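You operate a simulated robot arm through the tools that you are given. There is no shell and no other tool.

Carry out the task below with a simulated robot arm. There is one attempt and no reset: what you move stays moved.

Task
Clamp the tail block on the pad, dress its burrs smooth and unclamp it.
Fine: dressing block back on its mat. Set down upright: dressing block.
Where things are to end (x, y in the base frame): tail block within 20 mm of [670, -280].

It is judged by the outcome, as a careful person would: the job done as asked, and still so three seconds after it is handed in. It fails if anything else is knocked over, pushed out of place, dropped, spilled or broken.

Robot
A 6-joint arm with a two-finger gripper, fixed in place. Base frame: the origin is at the foot of the arm, x ahead of it, y to its left, z up; the work surface is at about z = 850. Units: mm, rad, N and s.
Its first joint turns from -2.897 to 2.897 rad. Payload 2.45 kg.
The TCP is the grasp point between the finger pads, 20 mm short of the fingertips. In the tool frame z runs along the fingers and y along their closing line. The gripper opens to 140 mm. The gripper's body begins 168 mm behind the TCP.
Orientation is that of the tool frame in the base frame, as [roll, pitch, yaw] about the fixed x, y, z axes, in that order (R = Rz(yaw) Ry(pitch) Rx(roll)). With the fingers straight down and closing along the base's y, the tool's x points along the base's -x, its y along +y and its z along -z.

Tools
- The arm moves only by the tool drive_tool. Its argument "commands" is a list of rows, each a list of 7 numbers: the shift along the tool's x, y, z in mm, then the turn, a rotation vector about the tool's x, y, z in degrees, then the gripper command, from -1 (shut) to 1 (fully open), values between in proportion. In form: [[x, y, z, wx, wy, wz, hand], ...]. A call has 1 to 20 rows; each row shifts and turns the commanded pose from where the row before left it, along the tool's axes as they then stand. Rows are played at 5 a second. More than 50 mm and 0.15 rad between two rows, or a gripper value outside its range, and nothing of the call is played. A pose out of reach is approached as far as the arm can. The call stops where the force on the tool passes 70 N (or 10 N more than at its start, if that is more) or the arm is blocked; 0.2 s more then pass. The fingers move at their own pace (about 45 mm/s each) and stop on an object; they squeeze with about 41 N. The grip force told is the motor's: it shows also when the fingers shut on nothing. Time passes only in rows, and 0.2 s behind the last, so rows that do not move let the fingers close. The reply holds the time, the measured pose of the TCP, the force on the tool along the base axes, the opening and the grip force, in the units named above and with some noise, with the torque about the TCP (base axes, N m) and any sound that the robot's microphone picked up.
- Cameras (640 x 400 px; columns grow to the right, rows downward): "scene" is fixed at [51.2, 641.4, 1625.8]; the picture's right is [-0.72, -0.70, 0.00], its down [-0.35, 0.36, -0.87] and it looks along [0.61, -0.62, -0.50] (base axes); focal length 355 px, centre (320, 200). "wrist" rides on the gripper at [78, 11, -209] in the tool frame; the picture's right is [-0.14, 0.99, 0.00], its down [-0.92, -0.13, -0.37] and it looks along [-0.37, -0.05, 0.93] (tool axes); focal length 280 px, centre (320, 200). There is no depth. A picture from a camera that has moved, and an enlarged one, comes with that camera's place and axes in the base frame and with its lens. The place of the scene camera against the robot may be out by one fixed shift of up to 12 mm in any direction.
- grab_frame(camera): a new picture of that camera. It takes no simulated time.
- close_up(camera, box): a new picture of the part [left, top, right, bottom] of that camera's present view, enlarged. It takes no simulated time.
- hand_in(): hands the job in; it is judged then, once.

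Nothing tells you positions but the pictures and the camera data. Unless the task says otherwise, let go and move clear before handing in.

The tools are called after "Emit:" as name(argument=value, ...) on one line, values as JSON. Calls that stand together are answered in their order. drive_tool: Moves the arm, as the interface text tells. Its arguments: {"type":"object","properties":{"commands":{"type":"array"}},"required":["commands"]} The other tools are called the same way: grab_frame (camera) takes a picture; close_up (camera, box) takes an enlarged picture of a part of a camera's view; hand_in () hands the job in.

At the start:

```text
time: 0.0
ee_pos: [530.8, -332.9, 1170.2]
tcp_rot: [3.141, 0.001, 3.141]
ft_force: [-0.5, 0.5, 1.0]
torque: [-0.04, 0.01, 0.0]
gripper_width: 140.0
gripper_force: 0.1
```

scene: 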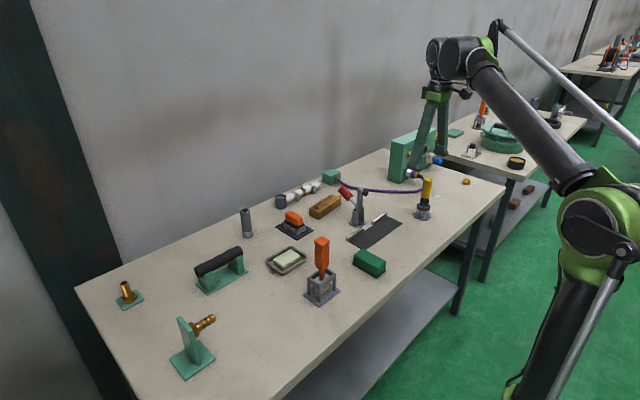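
wrist: 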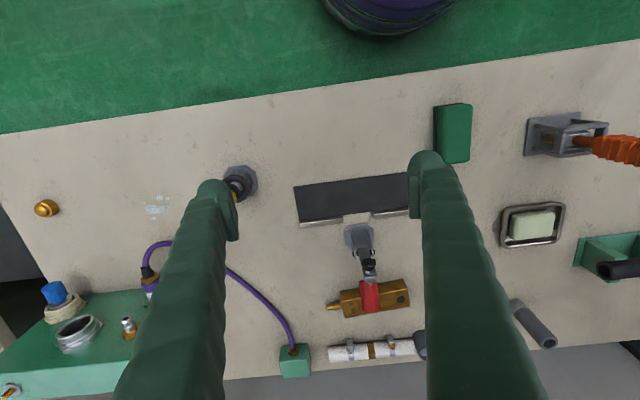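

I see a bench with a dark pad with a toggle clamp beside it, a brass-coloured block near it, an orange block on a mat, and other items. First I'll look closer to identify the tail block, the pad, the clamp and the dressing block.

Emit:
close_up(camera="scene", box=[260, 160, 420, 260])

Emit:
close_up(camera="wrist", box=[280, 160, 440, 260])

Emit:
close_up(camera="wrist", box=[280, 250, 520, 400])

Emit:
close_up(camera="scene", box=[160, 200, 400, 350])

```text
4.00 times, centred on (340, 210) of scene
camera zoom: at [51.2, 641.4, 1625.8], right [-0.72, -0.7, 0.0], down [-0.35, 0.36, -0.87], along [0.61, -0.62, -0.5], focal length 1420 px, centre (240, 160)
```

zoom: 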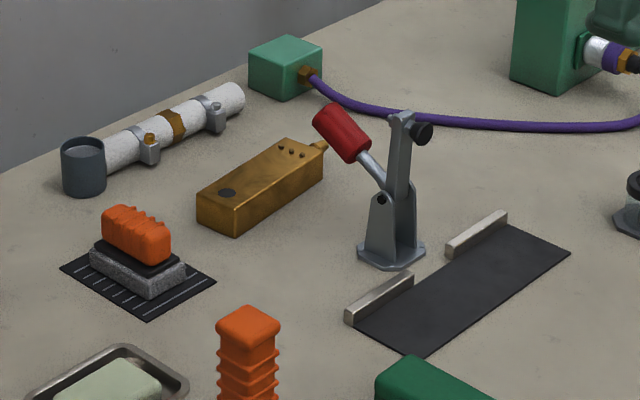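

```text
4.00 times, centred on (360, 210) of wrist
camera zoom: at [454.8, -322.6, 1379.4], right [0.14, 0.99, 0.0], down [0.92, -0.13, 0.37], along [0.36, -0.05, -0.93], focal length 1122 px, centre (160, 160)
```

zoom: 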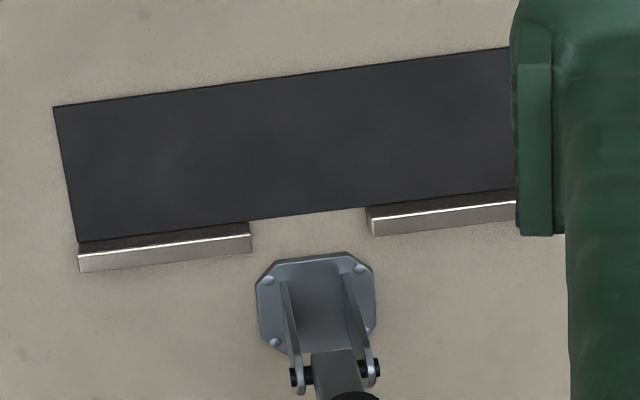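

```text
2.67 times, centred on (400, 325) of wrist
camera zoom: at [454.8, -322.6, 1379.4], right [0.14, 0.99, 0.0], down [0.92, -0.13, 0.37], along [0.36, -0.05, -0.93], focal length 748 px, centre (107, -133)
```

zoom: 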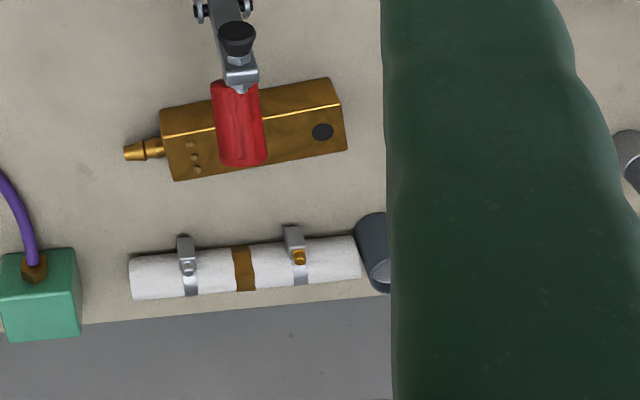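

```text
2.67 times, centred on (280, 275) of scene
camera zoom: at [51.2, 641.4, 1625.8], right [-0.72, -0.7, 0.0], down [-0.35, 0.36, -0.87], along [0.61, -0.62, -0.5], focal length 947 px, centre (427, 0)
```

zoom: 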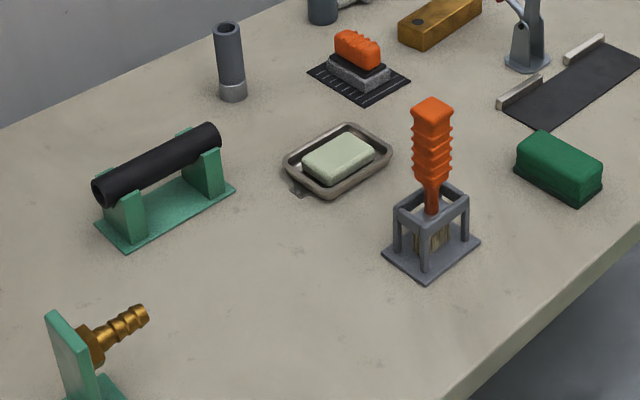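

I take the brass block with the nipple (about x 903, y -260) to be the tail block, the dark strip with two metal stops (about 670, -283) to be the pad with the toggle clamp behind it (about 765, -295), and the orange-handled stone on the striped mat (about 904, -88) to be the dressing block. I'll move for closer wrist views, staying high.

Emit:
drive_tool(commands=[[-40, 30, 0, 0, 0, 0, 1], [-40, 30, 0, 0, 0, 0, 1], [-40, 0, 30, 0, 0, 0, 1], [0, 0, 30, 0, 0, 0, 1], [0, 0, 0, 0, 0, 0, 1]])

Emit:
grab_frame(camera="wrist")

Emit:
grab_frame(camera="scene")

```text
time: 1.2
ee_pos: [653.3, -274.6, 1106.9]
tcp_rot: [-3.141, 0.0, 3.139]
ft_force: [0.0, 0.4, 0.1]
torque: [0.05, 0.02, 0.01]
gripper_width: 140.0
gripper_force: 0.2
```

```text
taken
camera wrist: at [576.0, -262.8, 1317.4], right [0.14, 0.99, 0.0], down [0.92, -0.13, 0.37], along [0.36, -0.05, -0.93], focal length 280 px, centre (320, 200)
```

wrist: 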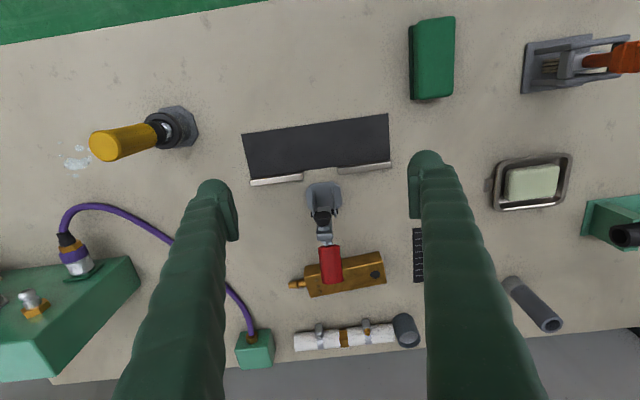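

```text
taken
```

scene: 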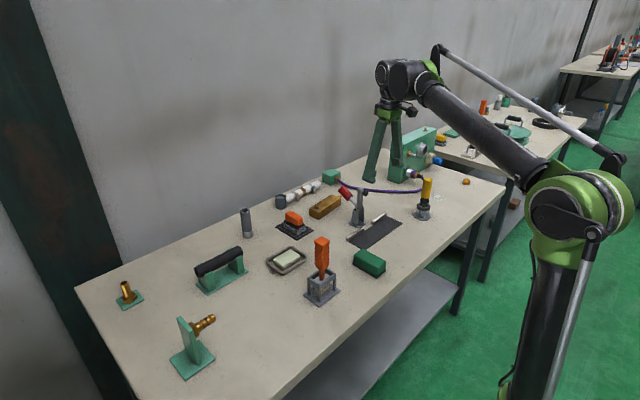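

Everything is clearly visible from here. I'll zoom in on the pad/clamp and the brass block to measure them.

Emit:
close_up(camera="wrist", box=[230, 100, 410, 212])

Emit:
close_up(camera="wrist", box=[270, 170, 430, 310])

Emit:
close_up(camera="scene", box=[320, 170, 410, 260])

```text
3.56 times, centred on (320, 156) of wrist
camera zoom: at [576.0, -262.8, 1317.4], right [0.14, 0.99, 0.0], down [0.92, -0.13, 0.37], along [0.36, -0.05, -0.93], focal length 997 px, centre (320, 356)
```

zoom: 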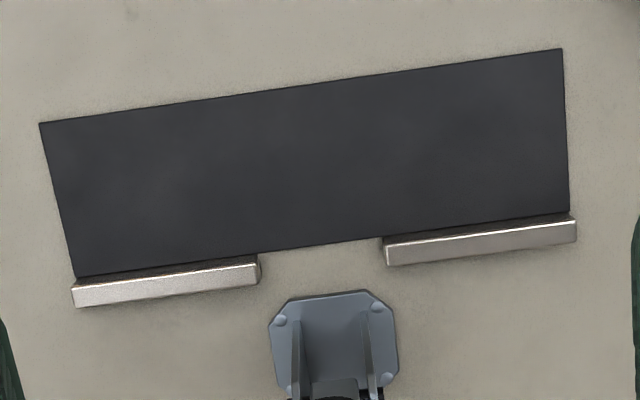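

```text
2.86 times, centred on (350, 240) of wrist
camera zoom: at [576.0, -262.8, 1317.4], right [0.14, 0.99, 0.0], down [0.92, -0.13, 0.37], along [0.36, -0.05, -0.93], focal length 801 px, centre (234, 86)
```

zoom: 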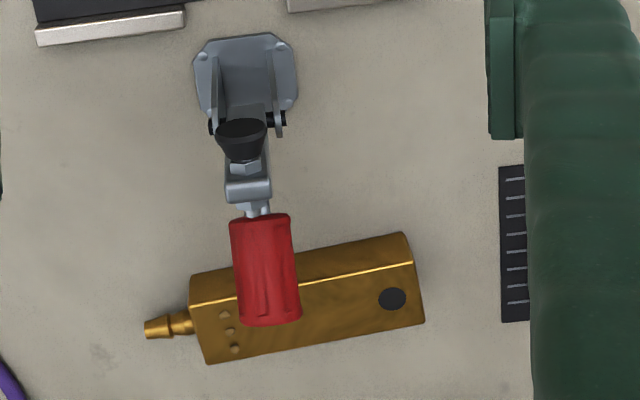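

```text
4.44 times, centred on (365, 215) of scene
camera zoom: at [51.2, 641.4, 1625.8], right [-0.72, -0.7, 0.0], down [-0.35, 0.36, -0.87], along [0.61, -0.62, -0.5], focal length 1578 px, centre (120, 133)
```

zoom: 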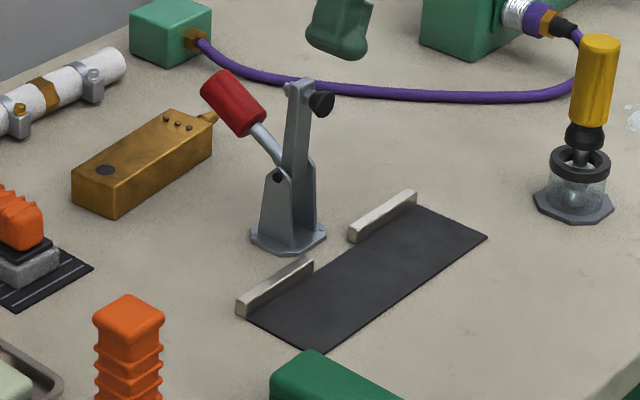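

The pad spans about x 630–706, y -400 to -161, with the stops at its far edge, and the clamp's foot stands at about (726, -281, 1002). The brass block is about 150 x 48 x 32 mm near (918, -262), turned about 5.5°. Next I'll move over to see the dressing block and the brass block's burrs up close.

Emit:
drive_tool(commands=[[-40, 40, 0, 0, 0, 0, 1], [-40, 40, 0, 0, 0, 0, 1], [-40, 40, 0, 0, 0, 0, 1], [-10, 20, 20, 0, 0, 0, 1], [0, 0, 0, 0, 0, 0, 1]])

Emit:
grab_frame(camera="wrist")

Emit:
close_up(camera="wrist", box=[230, 150, 430, 300])

```text
refused: row 1 steps farther than a row can; nothing moved
```

```text
taken
camera wrist: at [576.0, -262.8, 1317.4], right [0.14, 0.99, 0.0], down [0.92, -0.13, 0.37], along [0.36, -0.05, -0.93], focal length 280 px, centre (320, 200)
```

wrist: 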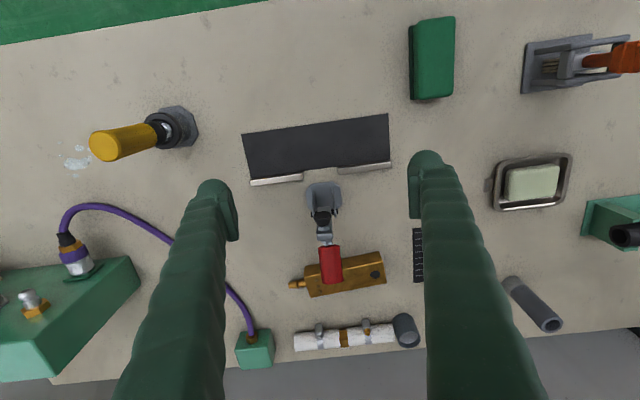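

```text
2.67 times, centred on (330, 225) of wrist
camera zoom: at [576.0, -262.8, 1317.4], right [0.14, 0.99, 0.0], down [0.92, -0.13, 0.37], along [0.36, -0.05, -0.93], focal length 748 px, centre (293, 133)
```

zoom: 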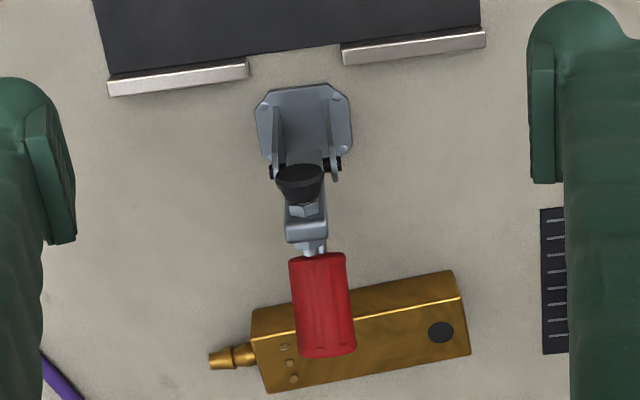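

The move was refused because its steps were too long, so nothing has changed. I'll repeat it toward the dressing block with shorter steps.

Emit:
drive_tool(commands=[[-25, 35, 0, 0, 0, 0, 1], [-25, 35, 0, 0, 0, 0, 1], [-25, 35, 0, 0, 0, 0, 1], [-25, 35, 0, 0, 0, 0, 1], [-25, 30, 10, 0, 0, 0, 1], [-10, 0, 15, 0, 0, 0, 1], [0, 0, 0, 0, 0, 0, 1]])

Emit:
grab_frame(camera="wrist")

Emit:
close_up(camera="wrist", box=[230, 150, 430, 300])

```text
time: 2.8
ee_pos: [786.7, -102.7, 1084.8]
tcp_rot: [3.14, 0.001, 3.141]
ft_force: [0.2, 0.4, -0.1]
torque: [-0.03, 0.02, 0.0]
gripper_width: 139.9
gripper_force: 0.0
```

```text
taken
camera wrist: at [709.9, -92.5, 1293.7], right [0.14, 0.99, 0.0], down [0.92, -0.13, 0.37], along [0.36, -0.05, -0.93], focal length 280 px, centre (320, 200)
```

wrist: 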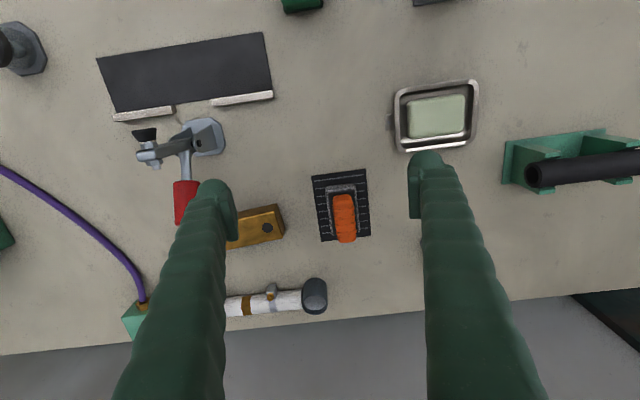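

```text
2.67 times, centred on (330, 225) of wrist
camera zoom: at [709.9, -92.5, 1293.7], right [0.14, 0.99, 0.0], down [0.92, -0.13, 0.37], along [0.36, -0.05, -0.93], focal length 748 px, centre (293, 133)
```

zoom: 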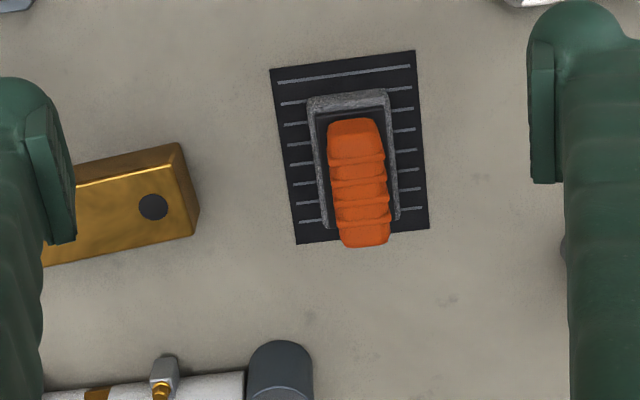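

The dressing block (stone about 80 x 50 mm, orange grip) sits on its mat at about (905, -80), aligned with the base axes. Now I'll turn the gripper across the brass block's width and hover over it for a closer look.

Emit:
drive_tool(commands=[[0, 0, 0, 0, 0, 7.68, 0.1], [0, 0, 0, 0, 0, 7.68, 0.1], [0, 0, 0, 0, 0, 7.68, 0.1], [0, 0, 0, 0, 0, 7.68, 0.1], [0, 0, 0, 0, 0, 7.68, 0.1], [0, 0, 0, 0, 0, 7.68, 0.1], [0, 0, 0, 0, 0, 7.68, 0.1], [0, 0, 0, 0, 0, 7.68, 0.1], [0, 0, 0, 0, 0, 7.68, 0.1], [0, 0, 0, 0, 0, 7.68, 0.1], [0, 0, 0, 0, 0, 7.68, 0.1], [-34.2, 23, 0, 0, 0, 0, 0.1], [-34.2, 23, 0, 0, 0, 0, 0.1], [-34.2, 23, 0, 0, 0, 0, 0.1], [-34.2, 23, 0, 0, 0, 0, 0.1], [0, 0, 0, 0, 0, 0, 0.1]])

Emit:
grab_frame(camera="wrist")

Emit:
grab_frame(camera="scene")

```text
time: 6.2
ee_pos: [893.2, -230.0, 1083.3]
tcp_rot: [3.141, -0.001, 1.667]
ft_force: [0.2, 0.3, 0.0]
torque: [0.0, -0.03, -0.01]
gripper_width: 76.8
gripper_force: 0.1
```

```text
taken
camera wrist: at [897.8, -152.6, 1294.1], right [1.0, -0.04, 0.0], down [-0.04, -0.93, 0.37], along [-0.02, -0.37, -0.93], focal length 280 px, centre (320, 200)
```

wrist: 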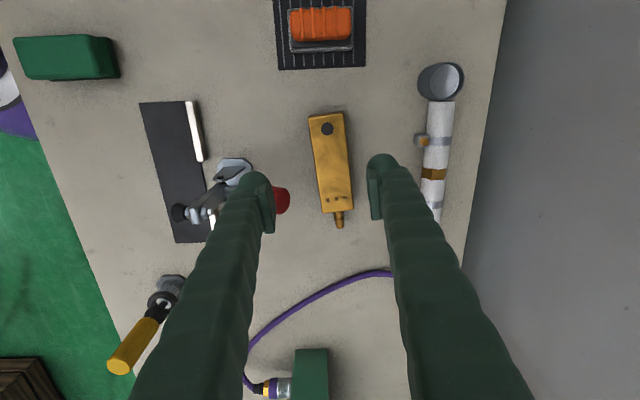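

```text
taken
```

scene: 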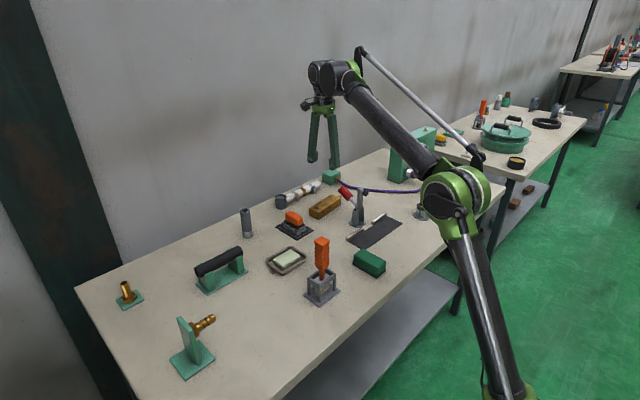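

The block is now in plain view between the fingers. I'll zoom in to measure its position and see the burrs.

Emit:
close_up(camera="wrist", box=[270, 100, 390, 240])

Emit:
close_up(camera="wrist", box=[160, 140, 300, 230])

```text
2.86 times, centred on (330, 170) of wrist
camera zoom: at [897.8, -152.6, 1294.1], right [1.0, -0.04, 0.0], down [-0.04, -0.93, 0.37], along [-0.02, -0.37, -0.93], focal length 801 px, centre (291, 286)
```

zoom: 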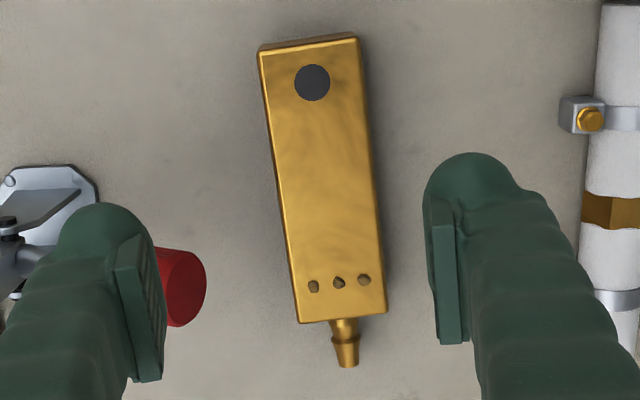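

```text
4.44 times, centred on (230, 185) of wrist
camera zoom: at [897.8, -152.6, 1294.1], right [1.0, -0.04, 0.0], down [-0.04, -0.93, 0.37], along [-0.02, -0.37, -0.93], focal length 1246 px, centre (720, 267)
```

zoom: 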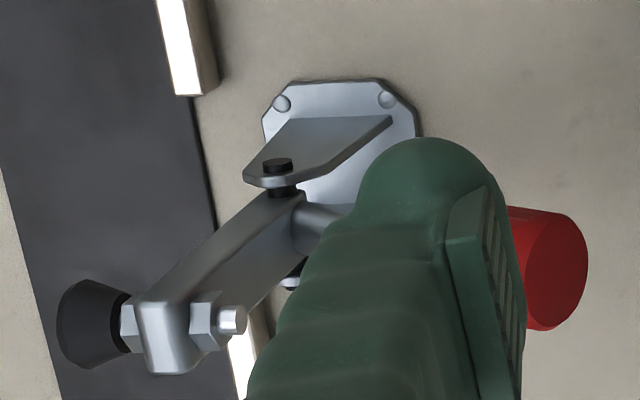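

The block's centre measures (912, -265), its top near z 882, and the three burrs lie in a row about 54 mm toward the nipple end. I'll centre over it, narrow the fingers to clear the red clamp handle, and descend.

Emit:
drive_tool(commands=[[-33.8, 16.6, 0, 0, 0, 0, -0.086], [0, 0, 0, 0, 0, 0, -0.086], [0, 0, 40, 0, 0, 0, -0.086], [0, 0, 40, 0, 0, 0, -0.086], [0, 0, 40, 0, 0, 0, -0.086], [0, 0, 30, 0, 0, 0, -0.086], [0, 0, 0, 0, 0, 0, -0.086]])

Emit:
grab_frame(camera="wrist")

Emit:
close_up(camera="scene", box=[270, 120, 410, 260])

```text
time: 7.8
ee_pos: [912.4, -262.3, 933.6]
tcp_rot: [3.141, 0.0, 1.667]
ft_force: [0.2, -0.1, 0.2]
torque: [-0.03, -0.01, 0.02]
gripper_width: 64.0
gripper_force: 0.1
```

```text
taken
camera wrist: at [916.4, -184.4, 1143.5], right [1.0, -0.04, 0.0], down [-0.04, -0.93, 0.37], along [-0.02, -0.37, -0.93], focal length 280 px, centre (320, 200)
```

wrist: 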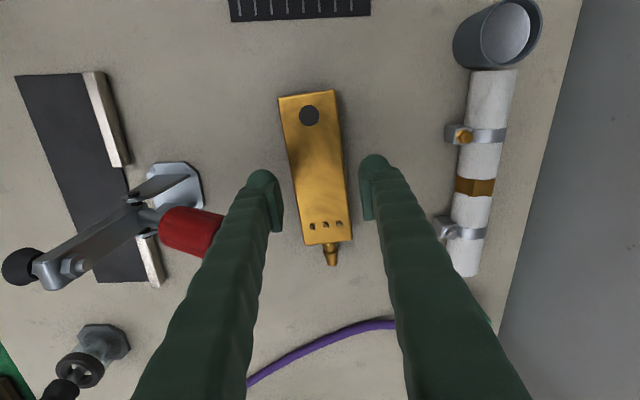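

```text
2.86 times, centred on (340, 190) of scene
camera zoom: at [51.2, 641.4, 1625.8], right [-0.72, -0.7, 0.0], down [-0.35, 0.36, -0.87], along [0.61, -0.62, -0.5], focal length 1014 px, centre (263, 229)
```

zoom: 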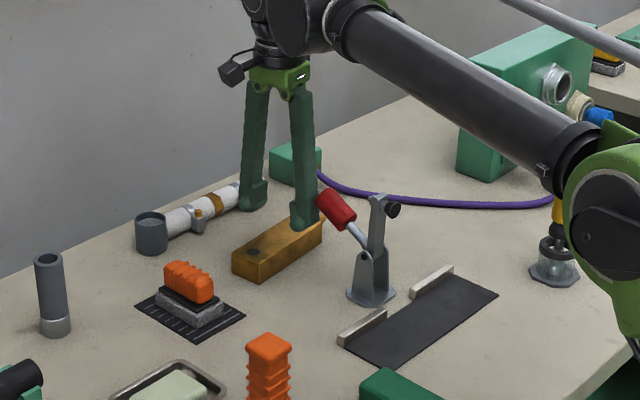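

The fingers straddle the block well. I'll check the gap between the near finger and the red handle before going lower.

Emit:
close_up(camera="wrist", box=[130, 160, 390, 300])

Emit:
close_up(camera="scene", box=[330, 160, 390, 220])

```text
2.46 times, centred on (260, 230) of wrist
camera zoom: at [916.4, -184.4, 1143.5], right [1.0, -0.04, 0.0], down [-0.04, -0.93, 0.37], along [-0.02, -0.37, -0.93], focal length 690 px, centre (468, 126)
```

zoom: 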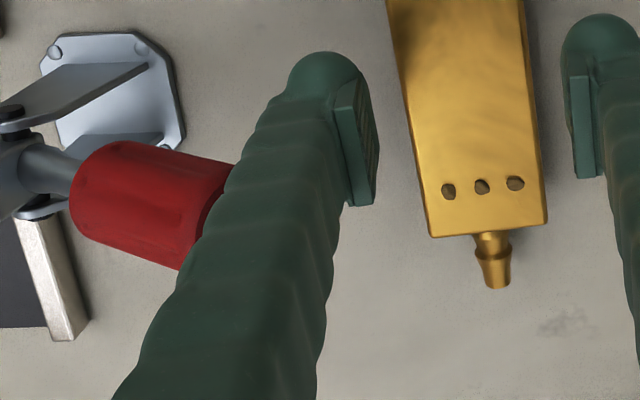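

```text
6.67 times, centred on (360, 190) of scene
camera zoom: at [51.2, 641.4, 1625.8], right [-0.72, -0.7, 0.0], down [-0.35, 0.36, -0.87], along [0.61, -0.62, -0.5], focal length 2367 px, centre (53, 267)
```

zoom: 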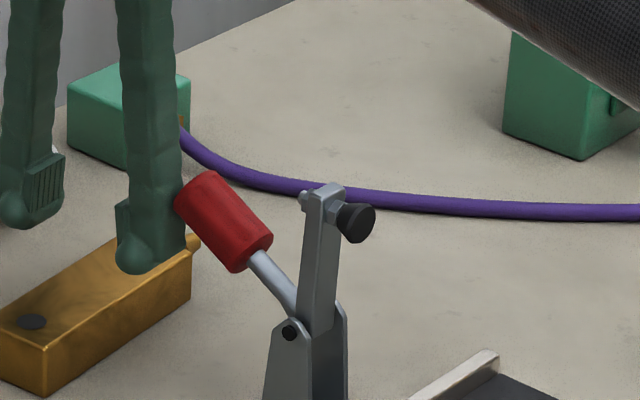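

There's about 10 mm between the near finger and the handle end, and no contact force. I'll descend slowly to grasp height.

Emit:
drive_tool(commands=[[0, 0, 15, 0, 0, 0, -0.086], [0, 0, 15, 0, 0, 0, -0.086], [0, 0, 15, 0, 0, 0, -0.086], [0, 0, 13.6, 0, 0, 0, -0.086], [0, 0, 0, 0, 0, 0, -0.086]])

Emit:
close_up(camera="wrist", box=[200, 60, 440, 280])

```text
time: 9.0
ee_pos: [911.6, -262.4, 876.4]
tcp_rot: [3.142, -0.001, 1.666]
ft_force: [0.3, -0.3, 0.0]
torque: [-0.04, 0.01, -0.01]
gripper_width: 64.0
gripper_force: 0.0
```

```text
1.82 times, centred on (320, 170) of wrist
camera zoom: at [916.5, -184.4, 1085.2], right [1.0, -0.04, 0.0], down [-0.04, -0.93, 0.37], along [-0.02, -0.37, -0.93], focal length 510 px, centre (320, 254)
```

zoom: 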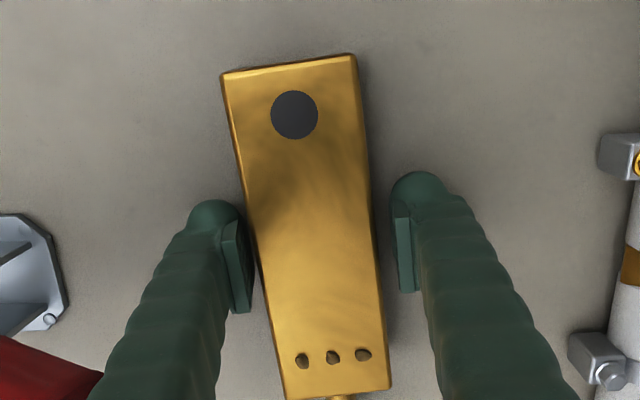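

No contact so far. The block sits slightly nearer the left finger, so I'll shift 3 mm that way to centre it and close.

Emit:
drive_tool(commands=[[0, -3, 0, 0, 0, 0, -0.086], [0, 0, 0, 0, 0, 0, -0.5], [0, 0, 0, 0, 0, 0, -1], [0, 0, 0, 0, 0, 0, -1], [0, 0, 0, 0, 0, 0, -1], [0, 0, 0, 0, 0, 0, -1]])

Emit:
grab_frame(camera="wrist")

```text
time: 10.4
ee_pos: [910.5, -263.8, 875.2]
tcp_rot: [3.141, -0.001, 1.667]
ft_force: [1.7, 0.4, 0.0]
torque: [-0.04, -0.03, 0.03]
gripper_width: 51.3
gripper_force: 41.2
```

```text
taken
camera wrist: at [913.8, -184.7, 1085.3], right [1.0, -0.04, 0.0], down [-0.04, -0.93, 0.37], along [-0.02, -0.37, -0.93], focal length 280 px, centre (320, 200)
```

wrist: 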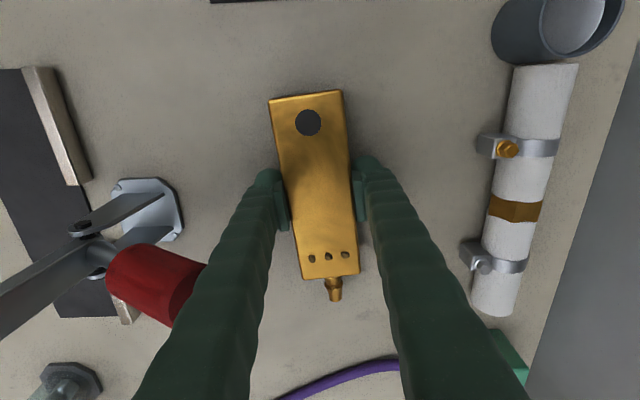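

The block is gripped (51 mm wide, 41 N). I'll lift it slowly and weigh it.

Emit:
drive_tool(commands=[[0, 0, -10, 0, 0, 0, -1], [0, 0, -20, 0, 0, 0, -1], [0, 0, -30, 0, 0, 0, -1], [0, 0, -40, 0, 0, 0, -1], [0, 0, -40, 0, 0, 0, -1], [0, 0, -40, 0, 0, 0, -1], [0, 0, -30, 0, 0, 0, -1], [0, 0, 0, 0, 0, 0, -1]])

Emit:
grab_frame(camera="wrist")

Emit:
close_up(camera="scene", box=[270, 80, 430, 260])

```text
time: 12.2
ee_pos: [907.4, -263.8, 1085.7]
tcp_rot: [3.141, 0.001, 1.667]
ft_force: [0.0, 0.3, -6.4]
torque: [0.02, -0.01, -0.02]
gripper_width: 51.1
gripper_force: 40.5
```

```text
taken
camera wrist: at [912.9, -184.8, 1296.5], right [1.0, -0.04, 0.0], down [-0.04, -0.93, 0.37], along [-0.02, -0.37, -0.93], focal length 280 px, centre (320, 200)
```

wrist: 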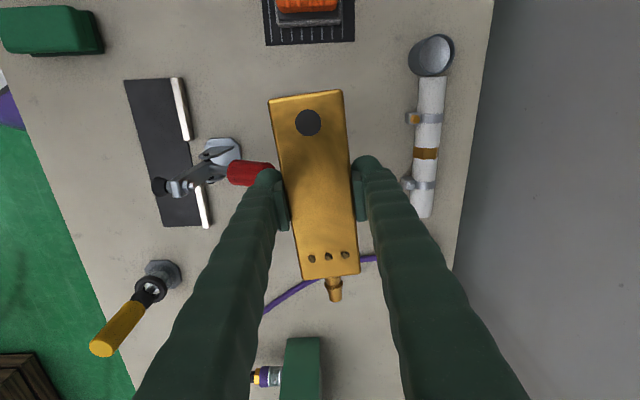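

```text
2.22 times, centred on (350, 170) of scene
camera zoom: at [51.2, 641.4, 1625.8], right [-0.72, -0.7, 0.0], down [-0.35, 0.36, -0.87], along [0.61, -0.62, -0.5], focal length 789 px, centre (253, 267)
```

zoom: 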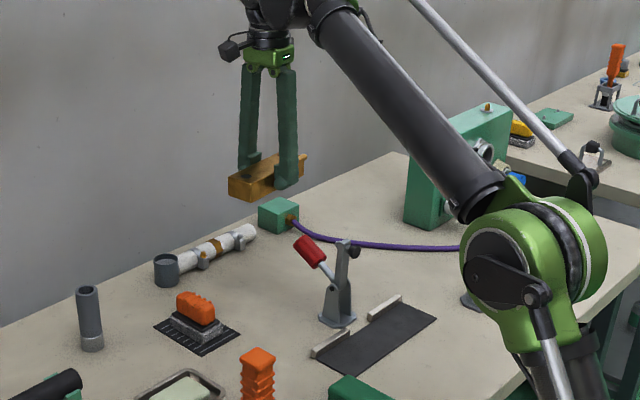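

The block is lifted level and weighs about 0.65 kg. I'll square it with the base axes and carry it high over the clamp to a spot above the pad, slightly short of the stops.

Emit:
drive_tool(commands=[[0, 0, 0, 0, 0, 5.5, -1], [-4, -35, 0, 0, 0, 0, -1], [-4, -35, 0, 0, 0, 0, -1], [-4, -35, 0, 0, 0, 0, -1], [-4, -35, 0, 0, 0, 0, -1], [0, -35, 0, 0, 0, 0, -1], [0, -35, 0, 0, 0, 0, -1], [0, -34, 0, 0, 0, 0, -1], [0, 0, 0, 0, 0, 0, -1], [0, 0, 0, 0, 0, 0, -1]])

Emit:
grab_frame(camera="wrist")

Emit:
close_up(camera="scene", box=[290, 80, 450, 260])

```text
time: 14.4
ee_pos: [663.1, -278.7, 1087.0]
tcp_rot: [-3.141, 0.0, 1.571]
ft_force: [-0.2, 0.0, -6.4]
torque: [-0.01, 0.01, 0.0]
gripper_width: 50.9
gripper_force: 40.6
```

```text
taken
camera wrist: at [676.7, -201.2, 1295.7], right [0.99, -0.14, 0.0], down [-0.13, -0.92, 0.37], along [-0.05, -0.37, -0.93], focal length 280 px, centre (320, 200)
```

wrist: 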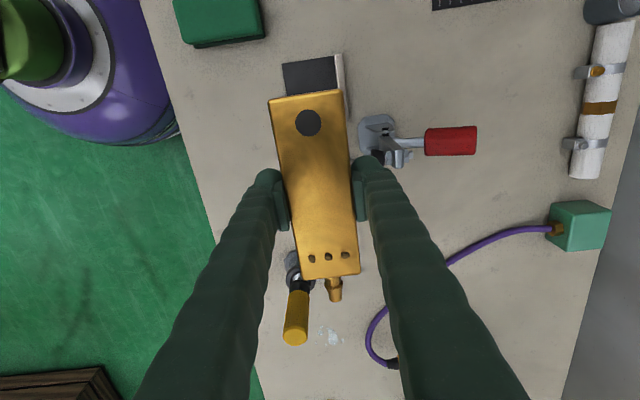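

```text
2.22 times, centred on (370, 170) of scene
camera zoom: at [51.2, 641.4, 1625.8], right [-0.72, -0.7, 0.0], down [-0.35, 0.36, -0.87], along [0.61, -0.62, -0.5], focal length 789 px, centre (209, 267)
```

zoom: 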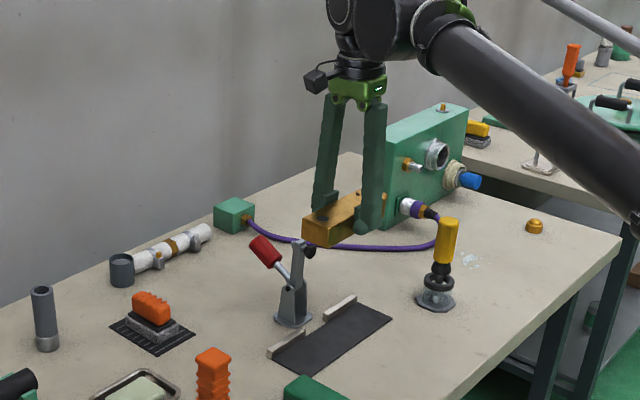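

The block is over the pad with clearance from the clamp foot. I'll lower it in stages.

Emit:
drive_tool(commands=[[0, 0, 35, 0, 0, 0, -1], [0, 0, 35, 0, 0, 0, -1], [0, 0, 35, 0, 0, 0, -1], [0, 0, 35, 0, 0, 0, -1], [0, 0, 35, 0, 0, 0, -1], [0, 0, 0, 0, 0, 0, -1]])

Emit:
grab_frame(camera="wrist")

Emit:
close_up(camera="scene", box=[310, 130, 430, 260])

```text
time: 15.8
ee_pos: [664.7, -278.4, 910.8]
tcp_rot: [3.141, -0.001, 1.57]
ft_force: [0.2, -0.5, -5.4]
torque: [-0.03, -0.01, 0.01]
gripper_width: 51.0
gripper_force: 40.8
```

```text
taken
camera wrist: at [677.0, -201.1, 1119.8], right [0.99, -0.14, 0.0], down [-0.13, -0.92, 0.37], along [-0.05, -0.37, -0.93], focal length 280 px, centre (320, 200)
```

wrist: 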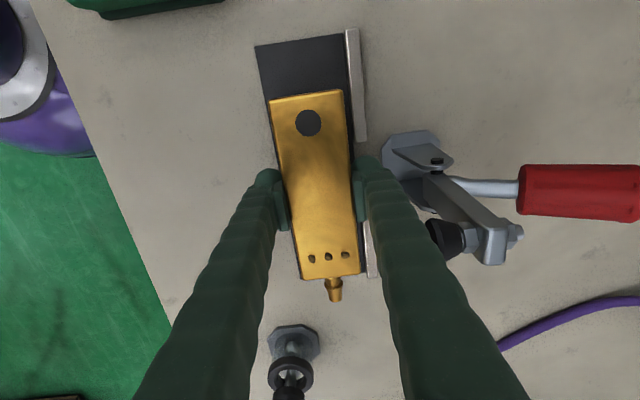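

```text
3.08 times, centred on (370, 195) of scene
camera zoom: at [51.2, 641.4, 1625.8], right [-0.72, -0.7, 0.0], down [-0.35, 0.36, -0.87], along [0.61, -0.62, -0.5], focal length 1092 px, centre (166, 215)
```

zoom: 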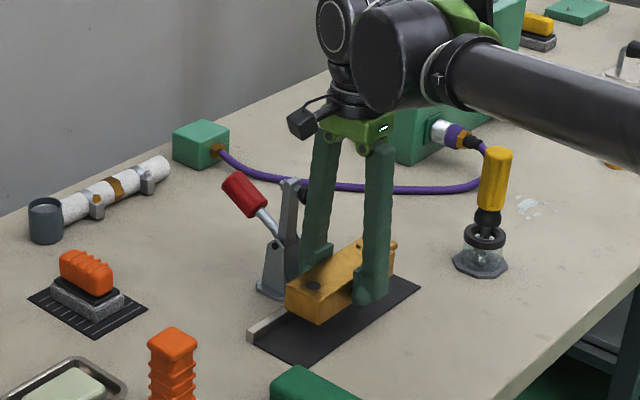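

The block and far finger clear the clamp foot. I'll lower the last part gently until it touches the pad.

Emit:
drive_tool(commands=[[0, 0, 15, 0, 0, 0, -1], [0, 0, 12, 0, 0, 0, -1], [0, 0, 3, 0, 0, 0, -1], [0, 0, 0, 0, 0, 0, -1]])

Emit:
close_up(camera="scene", box=[340, 190, 420, 260])

Emit:
close_up(camera="wrist", box=[220, 20, 500, 300])

```text
time: 16.8
ee_pos: [664.6, -278.5, 881.1]
tcp_rot: [-3.142, 0.0, 1.571]
ft_force: [-0.7, -0.7, -6.5]
torque: [0.0, 0.0, -0.02]
gripper_width: 51.0
gripper_force: 41.0
```

```text
5.71 times, centred on (380, 225) of scene
camera zoom: at [51.2, 641.4, 1625.8], right [-0.72, -0.7, 0.0], down [-0.35, 0.36, -0.87], along [0.61, -0.62, -0.5], focal length 2029 px, centre (-23, 57)
```

zoom: 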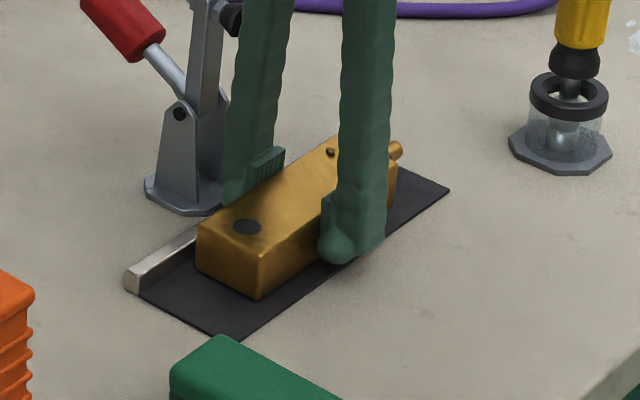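

```text
1.43 times, centred on (360, 160) of wrist
camera zoom: at [676.8, -201.2, 1090.2], right [0.99, -0.14, 0.0], down [-0.13, -0.92, 0.37], along [-0.05, -0.37, -0.93], focal length 401 px, centre (263, 257)
```

zoom: 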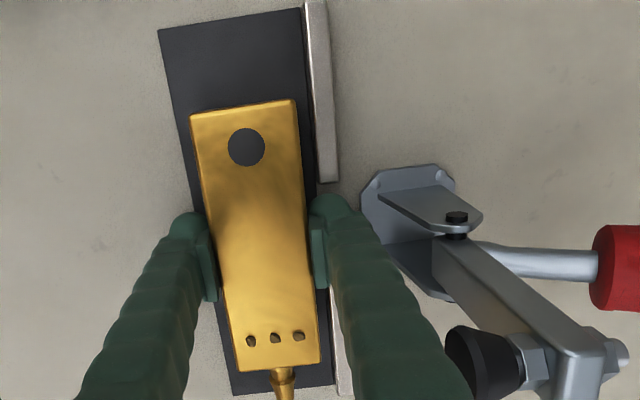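

The scale still reads the full weight, so it isn't touching yet. I'll go down in millimetre steps.

Emit:
drive_tool(commands=[[0, 0, 1.5, 0, 0, 0, -1], [0, 0, 1.5, 0, 0, 0, -1], [0, 0, 0, 0, 0, 0, -1]])

```text
time: 17.6
ee_pos: [664.4, -278.8, 877.6]
tcp_rot: [3.141, 0.002, 1.57]
ft_force: [5.8, -2.0, 17.3]
torque: [0.23, 0.14, 0.0]
gripper_width: 51.3
gripper_force: 41.0
```

The block has touched the pad (17 N). I'll ease off slightly, open just a few millimetres each side, and check.

Emit:
drive_tool(commands=[[0, 0, -0.8, 0, 0, 0, -1], [0, 0, 0, 0, 0, 0, -0.15], [0, 0, 0, 0, 0, 0, -0.15], [0, 0, 0, 0, 0, 0, -0.15]])

Emit:
close_up(camera="wrist", box=[220, 20, 500, 300])

```text
time: 18.6
ee_pos: [663.7, -279.8, 878.8]
tcp_rot: [-3.141, 0.001, 1.571]
ft_force: [-0.2, -0.7, 1.0]
torque: [-0.05, 0.01, 0.01]
gripper_width: 59.4
gripper_force: 0.0
```

```text
1.43 times, centred on (360, 160) of wrist
camera zoom: at [676.0, -201.2, 1088.5], right [0.99, -0.14, 0.0], down [-0.13, -0.92, 0.37], along [-0.05, -0.37, -0.93], focal length 401 px, centre (263, 257)
```

zoom: 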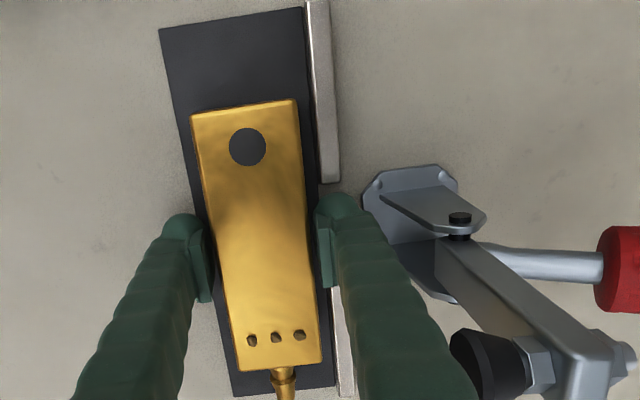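

The block rests free on the pad. I'll rise straight up, clear of the clamp foot, and re-measure it against the stops.

Emit:
drive_tool(commands=[[0, 0, -20, 0, 0, 0, -0.15], [0, 0, -35, 0, 0, 0, -0.15], [0, 0, -35, 0, 0, 0, -0.15], [0, 0, -35, 0, 0, 0, -0.15], [0, 0, -35, 0, 0, 0, -0.15], [0, 0, -35, 0, 0, 0, -0.15], [40, 0, 0, 0, 0, 0, -0.15], [0, 0, 0, 0, 0, 0, -0.15]])

Emit:
grab_frame(camera="wrist")

Emit:
close_up(camera="scene", box=[330, 170, 420, 260])

```text
time: 20.4
ee_pos: [664.4, -240.0, 1073.6]
tcp_rot: [3.141, -0.001, 1.57]
ft_force: [0.3, -0.7, -0.3]
torque: [0.0, -0.03, -0.01]
gripper_width: 59.2
gripper_force: 0.0
```

```text
taken
camera wrist: at [676.8, -161.7, 1283.6], right [0.99, -0.14, 0.0], down [-0.13, -0.92, 0.37], along [-0.05, -0.37, -0.93], focal length 280 px, centre (320, 200)
```

wrist: 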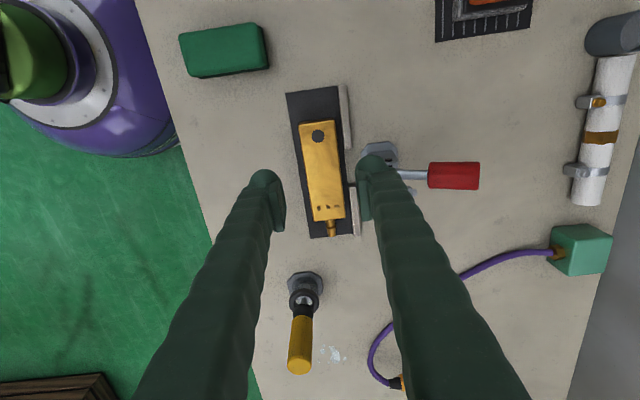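

```text
4.44 times, centred on (375, 215) of scene
camera zoom: at [51.2, 641.4, 1625.8], right [-0.72, -0.7, 0.0], down [-0.35, 0.36, -0.87], along [0.61, -0.62, -0.5], focal length 1578 px, centre (76, 133)
```

zoom: 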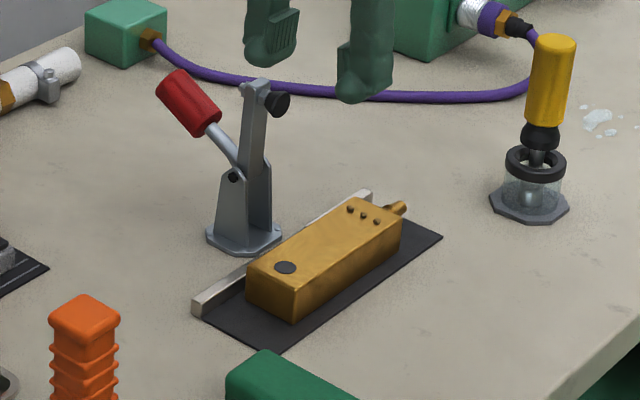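

The block sits square on the pad. I'll zoom in to measure the gap to the stops.

Emit:
close_up(camera="wrist", box=[270, 75, 400, 250])

```text
2.29 times, centred on (335, 162) of wrist
camera zoom: at [676.8, -161.7, 1283.6], right [0.99, -0.14, 0.0], down [-0.13, -0.92, 0.37], along [-0.05, -0.37, -0.93], focal length 641 px, centre (286, 286)
```

zoom: 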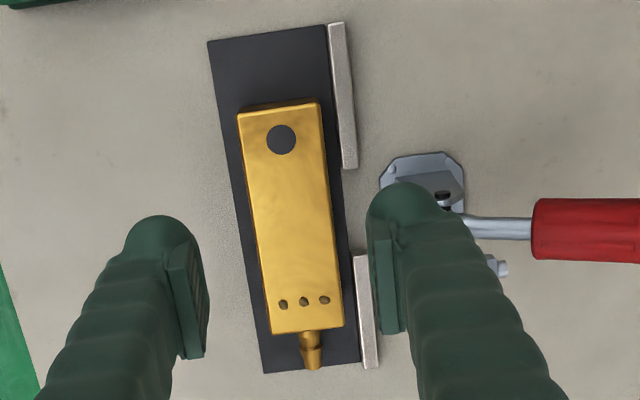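

The block's centre is (665, -280), square, with a gap of about 13 mm to the stops. I'll seat it against the stops by pushing gently from the near side with closed fingers.

Emit:
drive_tool(commands=[[-20, -30, 0, 0, 0, 0, -1], [-20, -25, 0, 0, 0, 0, -1], [0, 0, 40, 0, 0, 0, -1], [0, 0, 40, 0, 0, 0, -1], [0, 0, 40, 0, 0, 0, -1], [0, 0, 40, 0, 0, 0, -1], [0, 0, 34, 0, 0, 0, -1], [0, 0, 0, 0, 0, 0, -1]])

Emit:
grab_frame(camera="wrist")

```text
time: 22.2
ee_pos: [610.3, -281.4, 878.7]
tcp_rot: [-3.141, 0.0, 1.571]
ft_force: [0.4, 0.4, 0.8]
torque: [0.04, 0.0, -0.02]
gripper_width: 0.0
gripper_force: 29.5
```

```text
taken
camera wrist: at [621.6, -202.4, 1089.0], right [0.99, -0.14, 0.0], down [-0.13, -0.92, 0.37], along [-0.05, -0.37, -0.93], focal length 280 px, centre (320, 200)
```

wrist: 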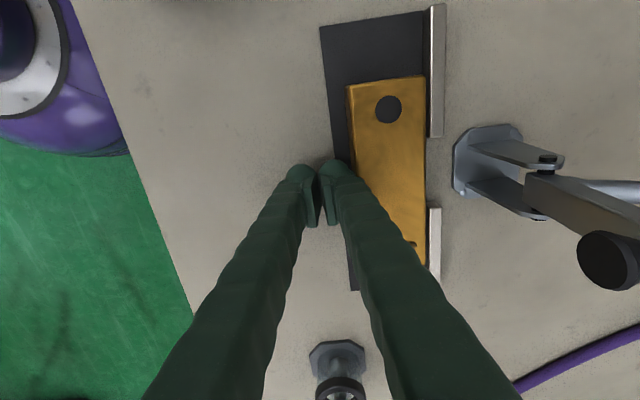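

The closed fingers are beside the block. I'll push toward the stops in small steps, watching the force.

Emit:
drive_tool(commands=[[0, 8, 0, 0, 0, 0, -1], [0, 5, 0, 0, 0, 0, -1], [0, 3, 0, 0, 0, 0, -1], [0, 3, 0, 0, 0, 0, -1], [0, 3, 0, 0, 0, 0, -1], [0, 0, 0, 0, 0, 0, -1]])

Emit:
close_up(camera="wrist", box=[280, 0, 480, 300])

```text
time: 23.3
ee_pos: [623.0, -279.0, 881.1]
tcp_rot: [-3.132, 0.001, 1.569]
ft_force: [-50.1, -8.2, 18.1]
torque: [0.1, -0.98, -0.15]
gripper_width: 0.0
gripper_force: 28.9
stopped in row 5: the force on the tool passed its limit at 76 N (the readings are from after the stop); the commanded pose is now the measured one
```

```text
1.33 times, centred on (380, 150) of wrist
camera zoom: at [637.6, -201.8, 1091.1], right [0.99, -0.14, -0.01], down [-0.13, -0.92, 0.37], along [-0.06, -0.37, -0.93], focal length 374 px, centre (240, 267)
```

zoom: 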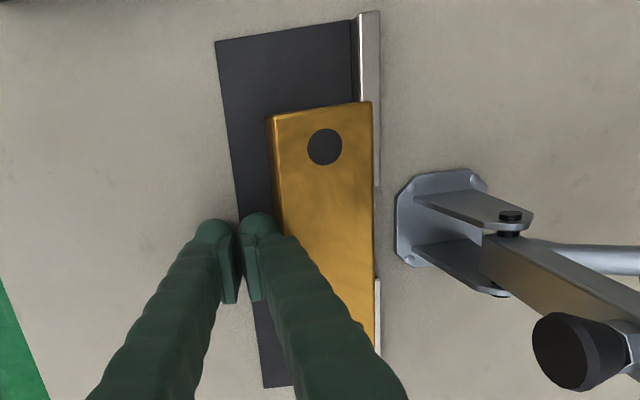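

The push met firm resistance, which suggests the block is seated against the stops. I'll back off, rise, and measure where it is.

Emit:
drive_tool(commands=[[0, -5, 0, 0, 0, 0, -1], [0, -15, 0, 0, 0, 0, -1], [0, 0, 0, 0, 0, 0, -1]])

Emit:
drive_tool(commands=[[0, 0, -40, 0, 0, 0, -1], [0, 0, -40, 0, 0, 0, -1], [0, 0, -40, 0, 0, 0, -1], [0, 0, -40, 0, 0, 0, -1], [0, 0, -35, 0, 0, 0, -1], [20, 10, 0, 0, 0, 0, -1], [0, 0, 0, 0, 0, 0, -1]])

Emit:
grab_frame(camera="wrist")

Emit:
close_up(camera="wrist", box=[290, 75, 420, 250])

Emit:
close_up(camera="scene", box=[330, 170, 420, 260])

```text
time: 24.1
ee_pos: [607.1, -278.6, 879.6]
tcp_rot: [-3.136, 0.0, 1.57]
ft_force: [-0.6, 0.1, -1.0]
torque: [0.01, -0.01, 0.02]
gripper_width: 0.3
gripper_force: 29.8
```

```text
time: 25.7
ee_pos: [619.6, -258.3, 1075.0]
tcp_rot: [-3.137, -0.002, 1.569]
ft_force: [0.1, -0.2, 0.6]
torque: [0.0, 0.0, -0.01]
gripper_width: 0.3
gripper_force: 30.1
```

```text
taken
camera wrist: at [633.3, -180.7, 1285.1], right [0.99, -0.14, -0.01], down [-0.13, -0.92, 0.37], along [-0.06, -0.37, -0.93], focal length 280 px, centre (320, 200)
```

wrist: 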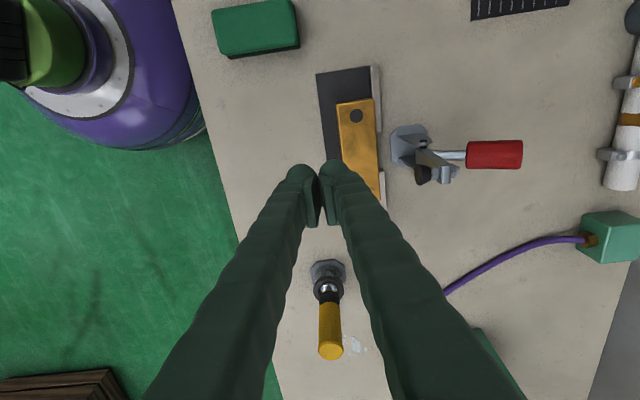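

```text
2.29 times, centred on (355, 162) of wrist
camera zoom: at [633.3, -180.7, 1285.1], right [0.99, -0.14, -0.01], down [-0.13, -0.92, 0.37], along [-0.06, -0.37, -0.93], focal length 641 px, centre (240, 286)
```

zoom: 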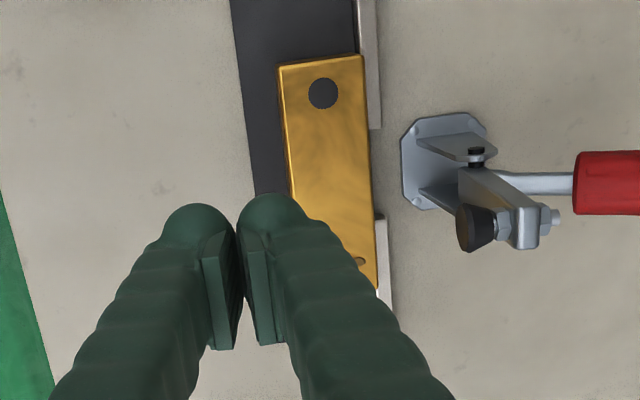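

```text
4.44 times, centred on (375, 215) of scene
camera zoom: at [51.2, 641.4, 1625.8], right [-0.72, -0.7, 0.0], down [-0.35, 0.36, -0.87], along [0.61, -0.62, -0.5], focal length 1578 px, centre (76, 133)
```

zoom: 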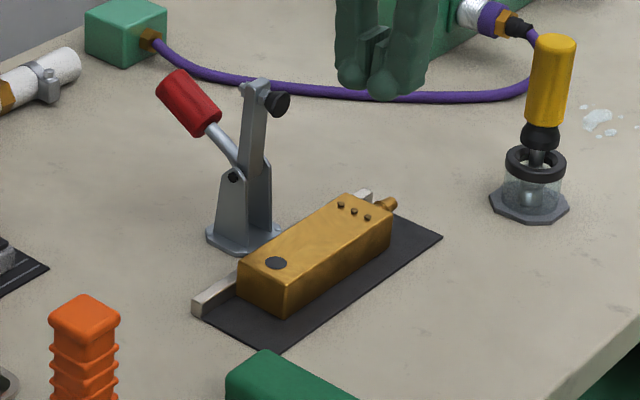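

The block is seated against the stops with its centre at about (676, -280), within the target. Next is the clamp: its red handle runs from about (799, 948) to (847, 971) in x–z at y -282, pivoting near (755, 926). I'll turn the gripper to close along y and hover above the handle.

Emit:
drive_tool(commands=[[0, 0, -15, -0.26, 0, 0, -0.15], [0, 0, 0, 0, 0, -8.18, -0.15], [0, 0, 0, 0, 0, -8.18, -0.15], [0, 0, 0, 0, 0, -8.18, -0.15], [0, 0, 0, 0, 0, -8.18, -0.15], [0, 0, 0, 0, 0, -8.18, -0.15], [0, 0, 0, 0, 0, -8.18, -0.15], [0, 0, 0, 0, 0, -8.18, -0.15], [0, 0, 0, 0, 0, -8.18, -0.15], [0, 0, 0, 0, 0, -8.18, -0.15], [0, 0, 0, 0, 0, -8.18, -0.15], [0, 0, 0, 0, 0, -8.18, -0.15], [-40, -8, 0, 0, 0, 0, -0.15], [-40, -8, 0, 0, 0, 0, -0.15], [-40, -7, 0, 0, 0, 0, -0.15], [-40, 0, 0, 0, 0, 0, -0.15], [0, 0, 0, 0, 0, 0, -0.15]])

Emit:
grab_frame(camera="wrist")

Emit:
close_up(camera="wrist", box=[260, 100, 400, 260])

```text
time: 29.3
ee_pos: [777.1, -281.3, 1089.8]
tcp_rot: [-3.141, -0.002, 3.141]
ft_force: [-0.4, 0.2, -0.8]
torque: [0.01, -0.01, -0.02]
gripper_width: 59.5
gripper_force: 0.0
```

```text
taken
camera wrist: at [701.3, -271.1, 1299.8], right [0.14, 0.99, 0.0], down [0.92, -0.13, 0.37], along [0.36, -0.05, -0.93], focal length 280 px, centre (320, 200)
```

wrist: 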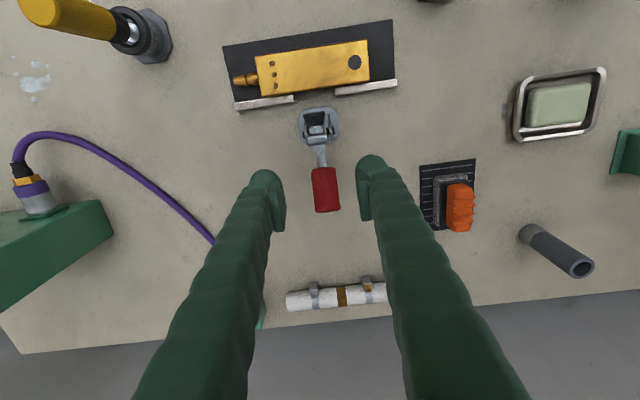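

```text
2.50 times, centred on (330, 180) of wrist
camera zoom: at [701.3, -271.1, 1299.8], right [0.14, 0.99, 0.0], down [0.92, -0.13, 0.37], along [0.36, -0.05, -0.93], focal length 701 px, centre (295, 250)
```

zoom: 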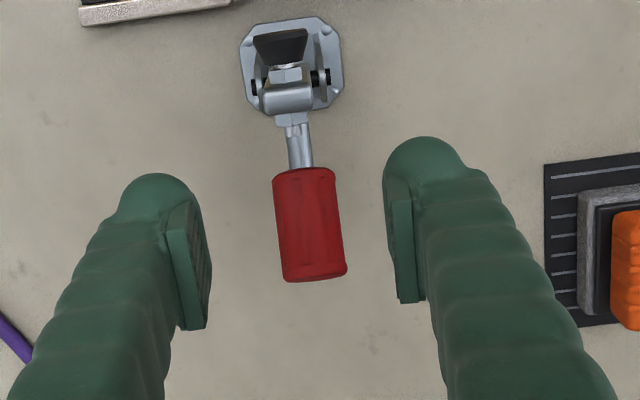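

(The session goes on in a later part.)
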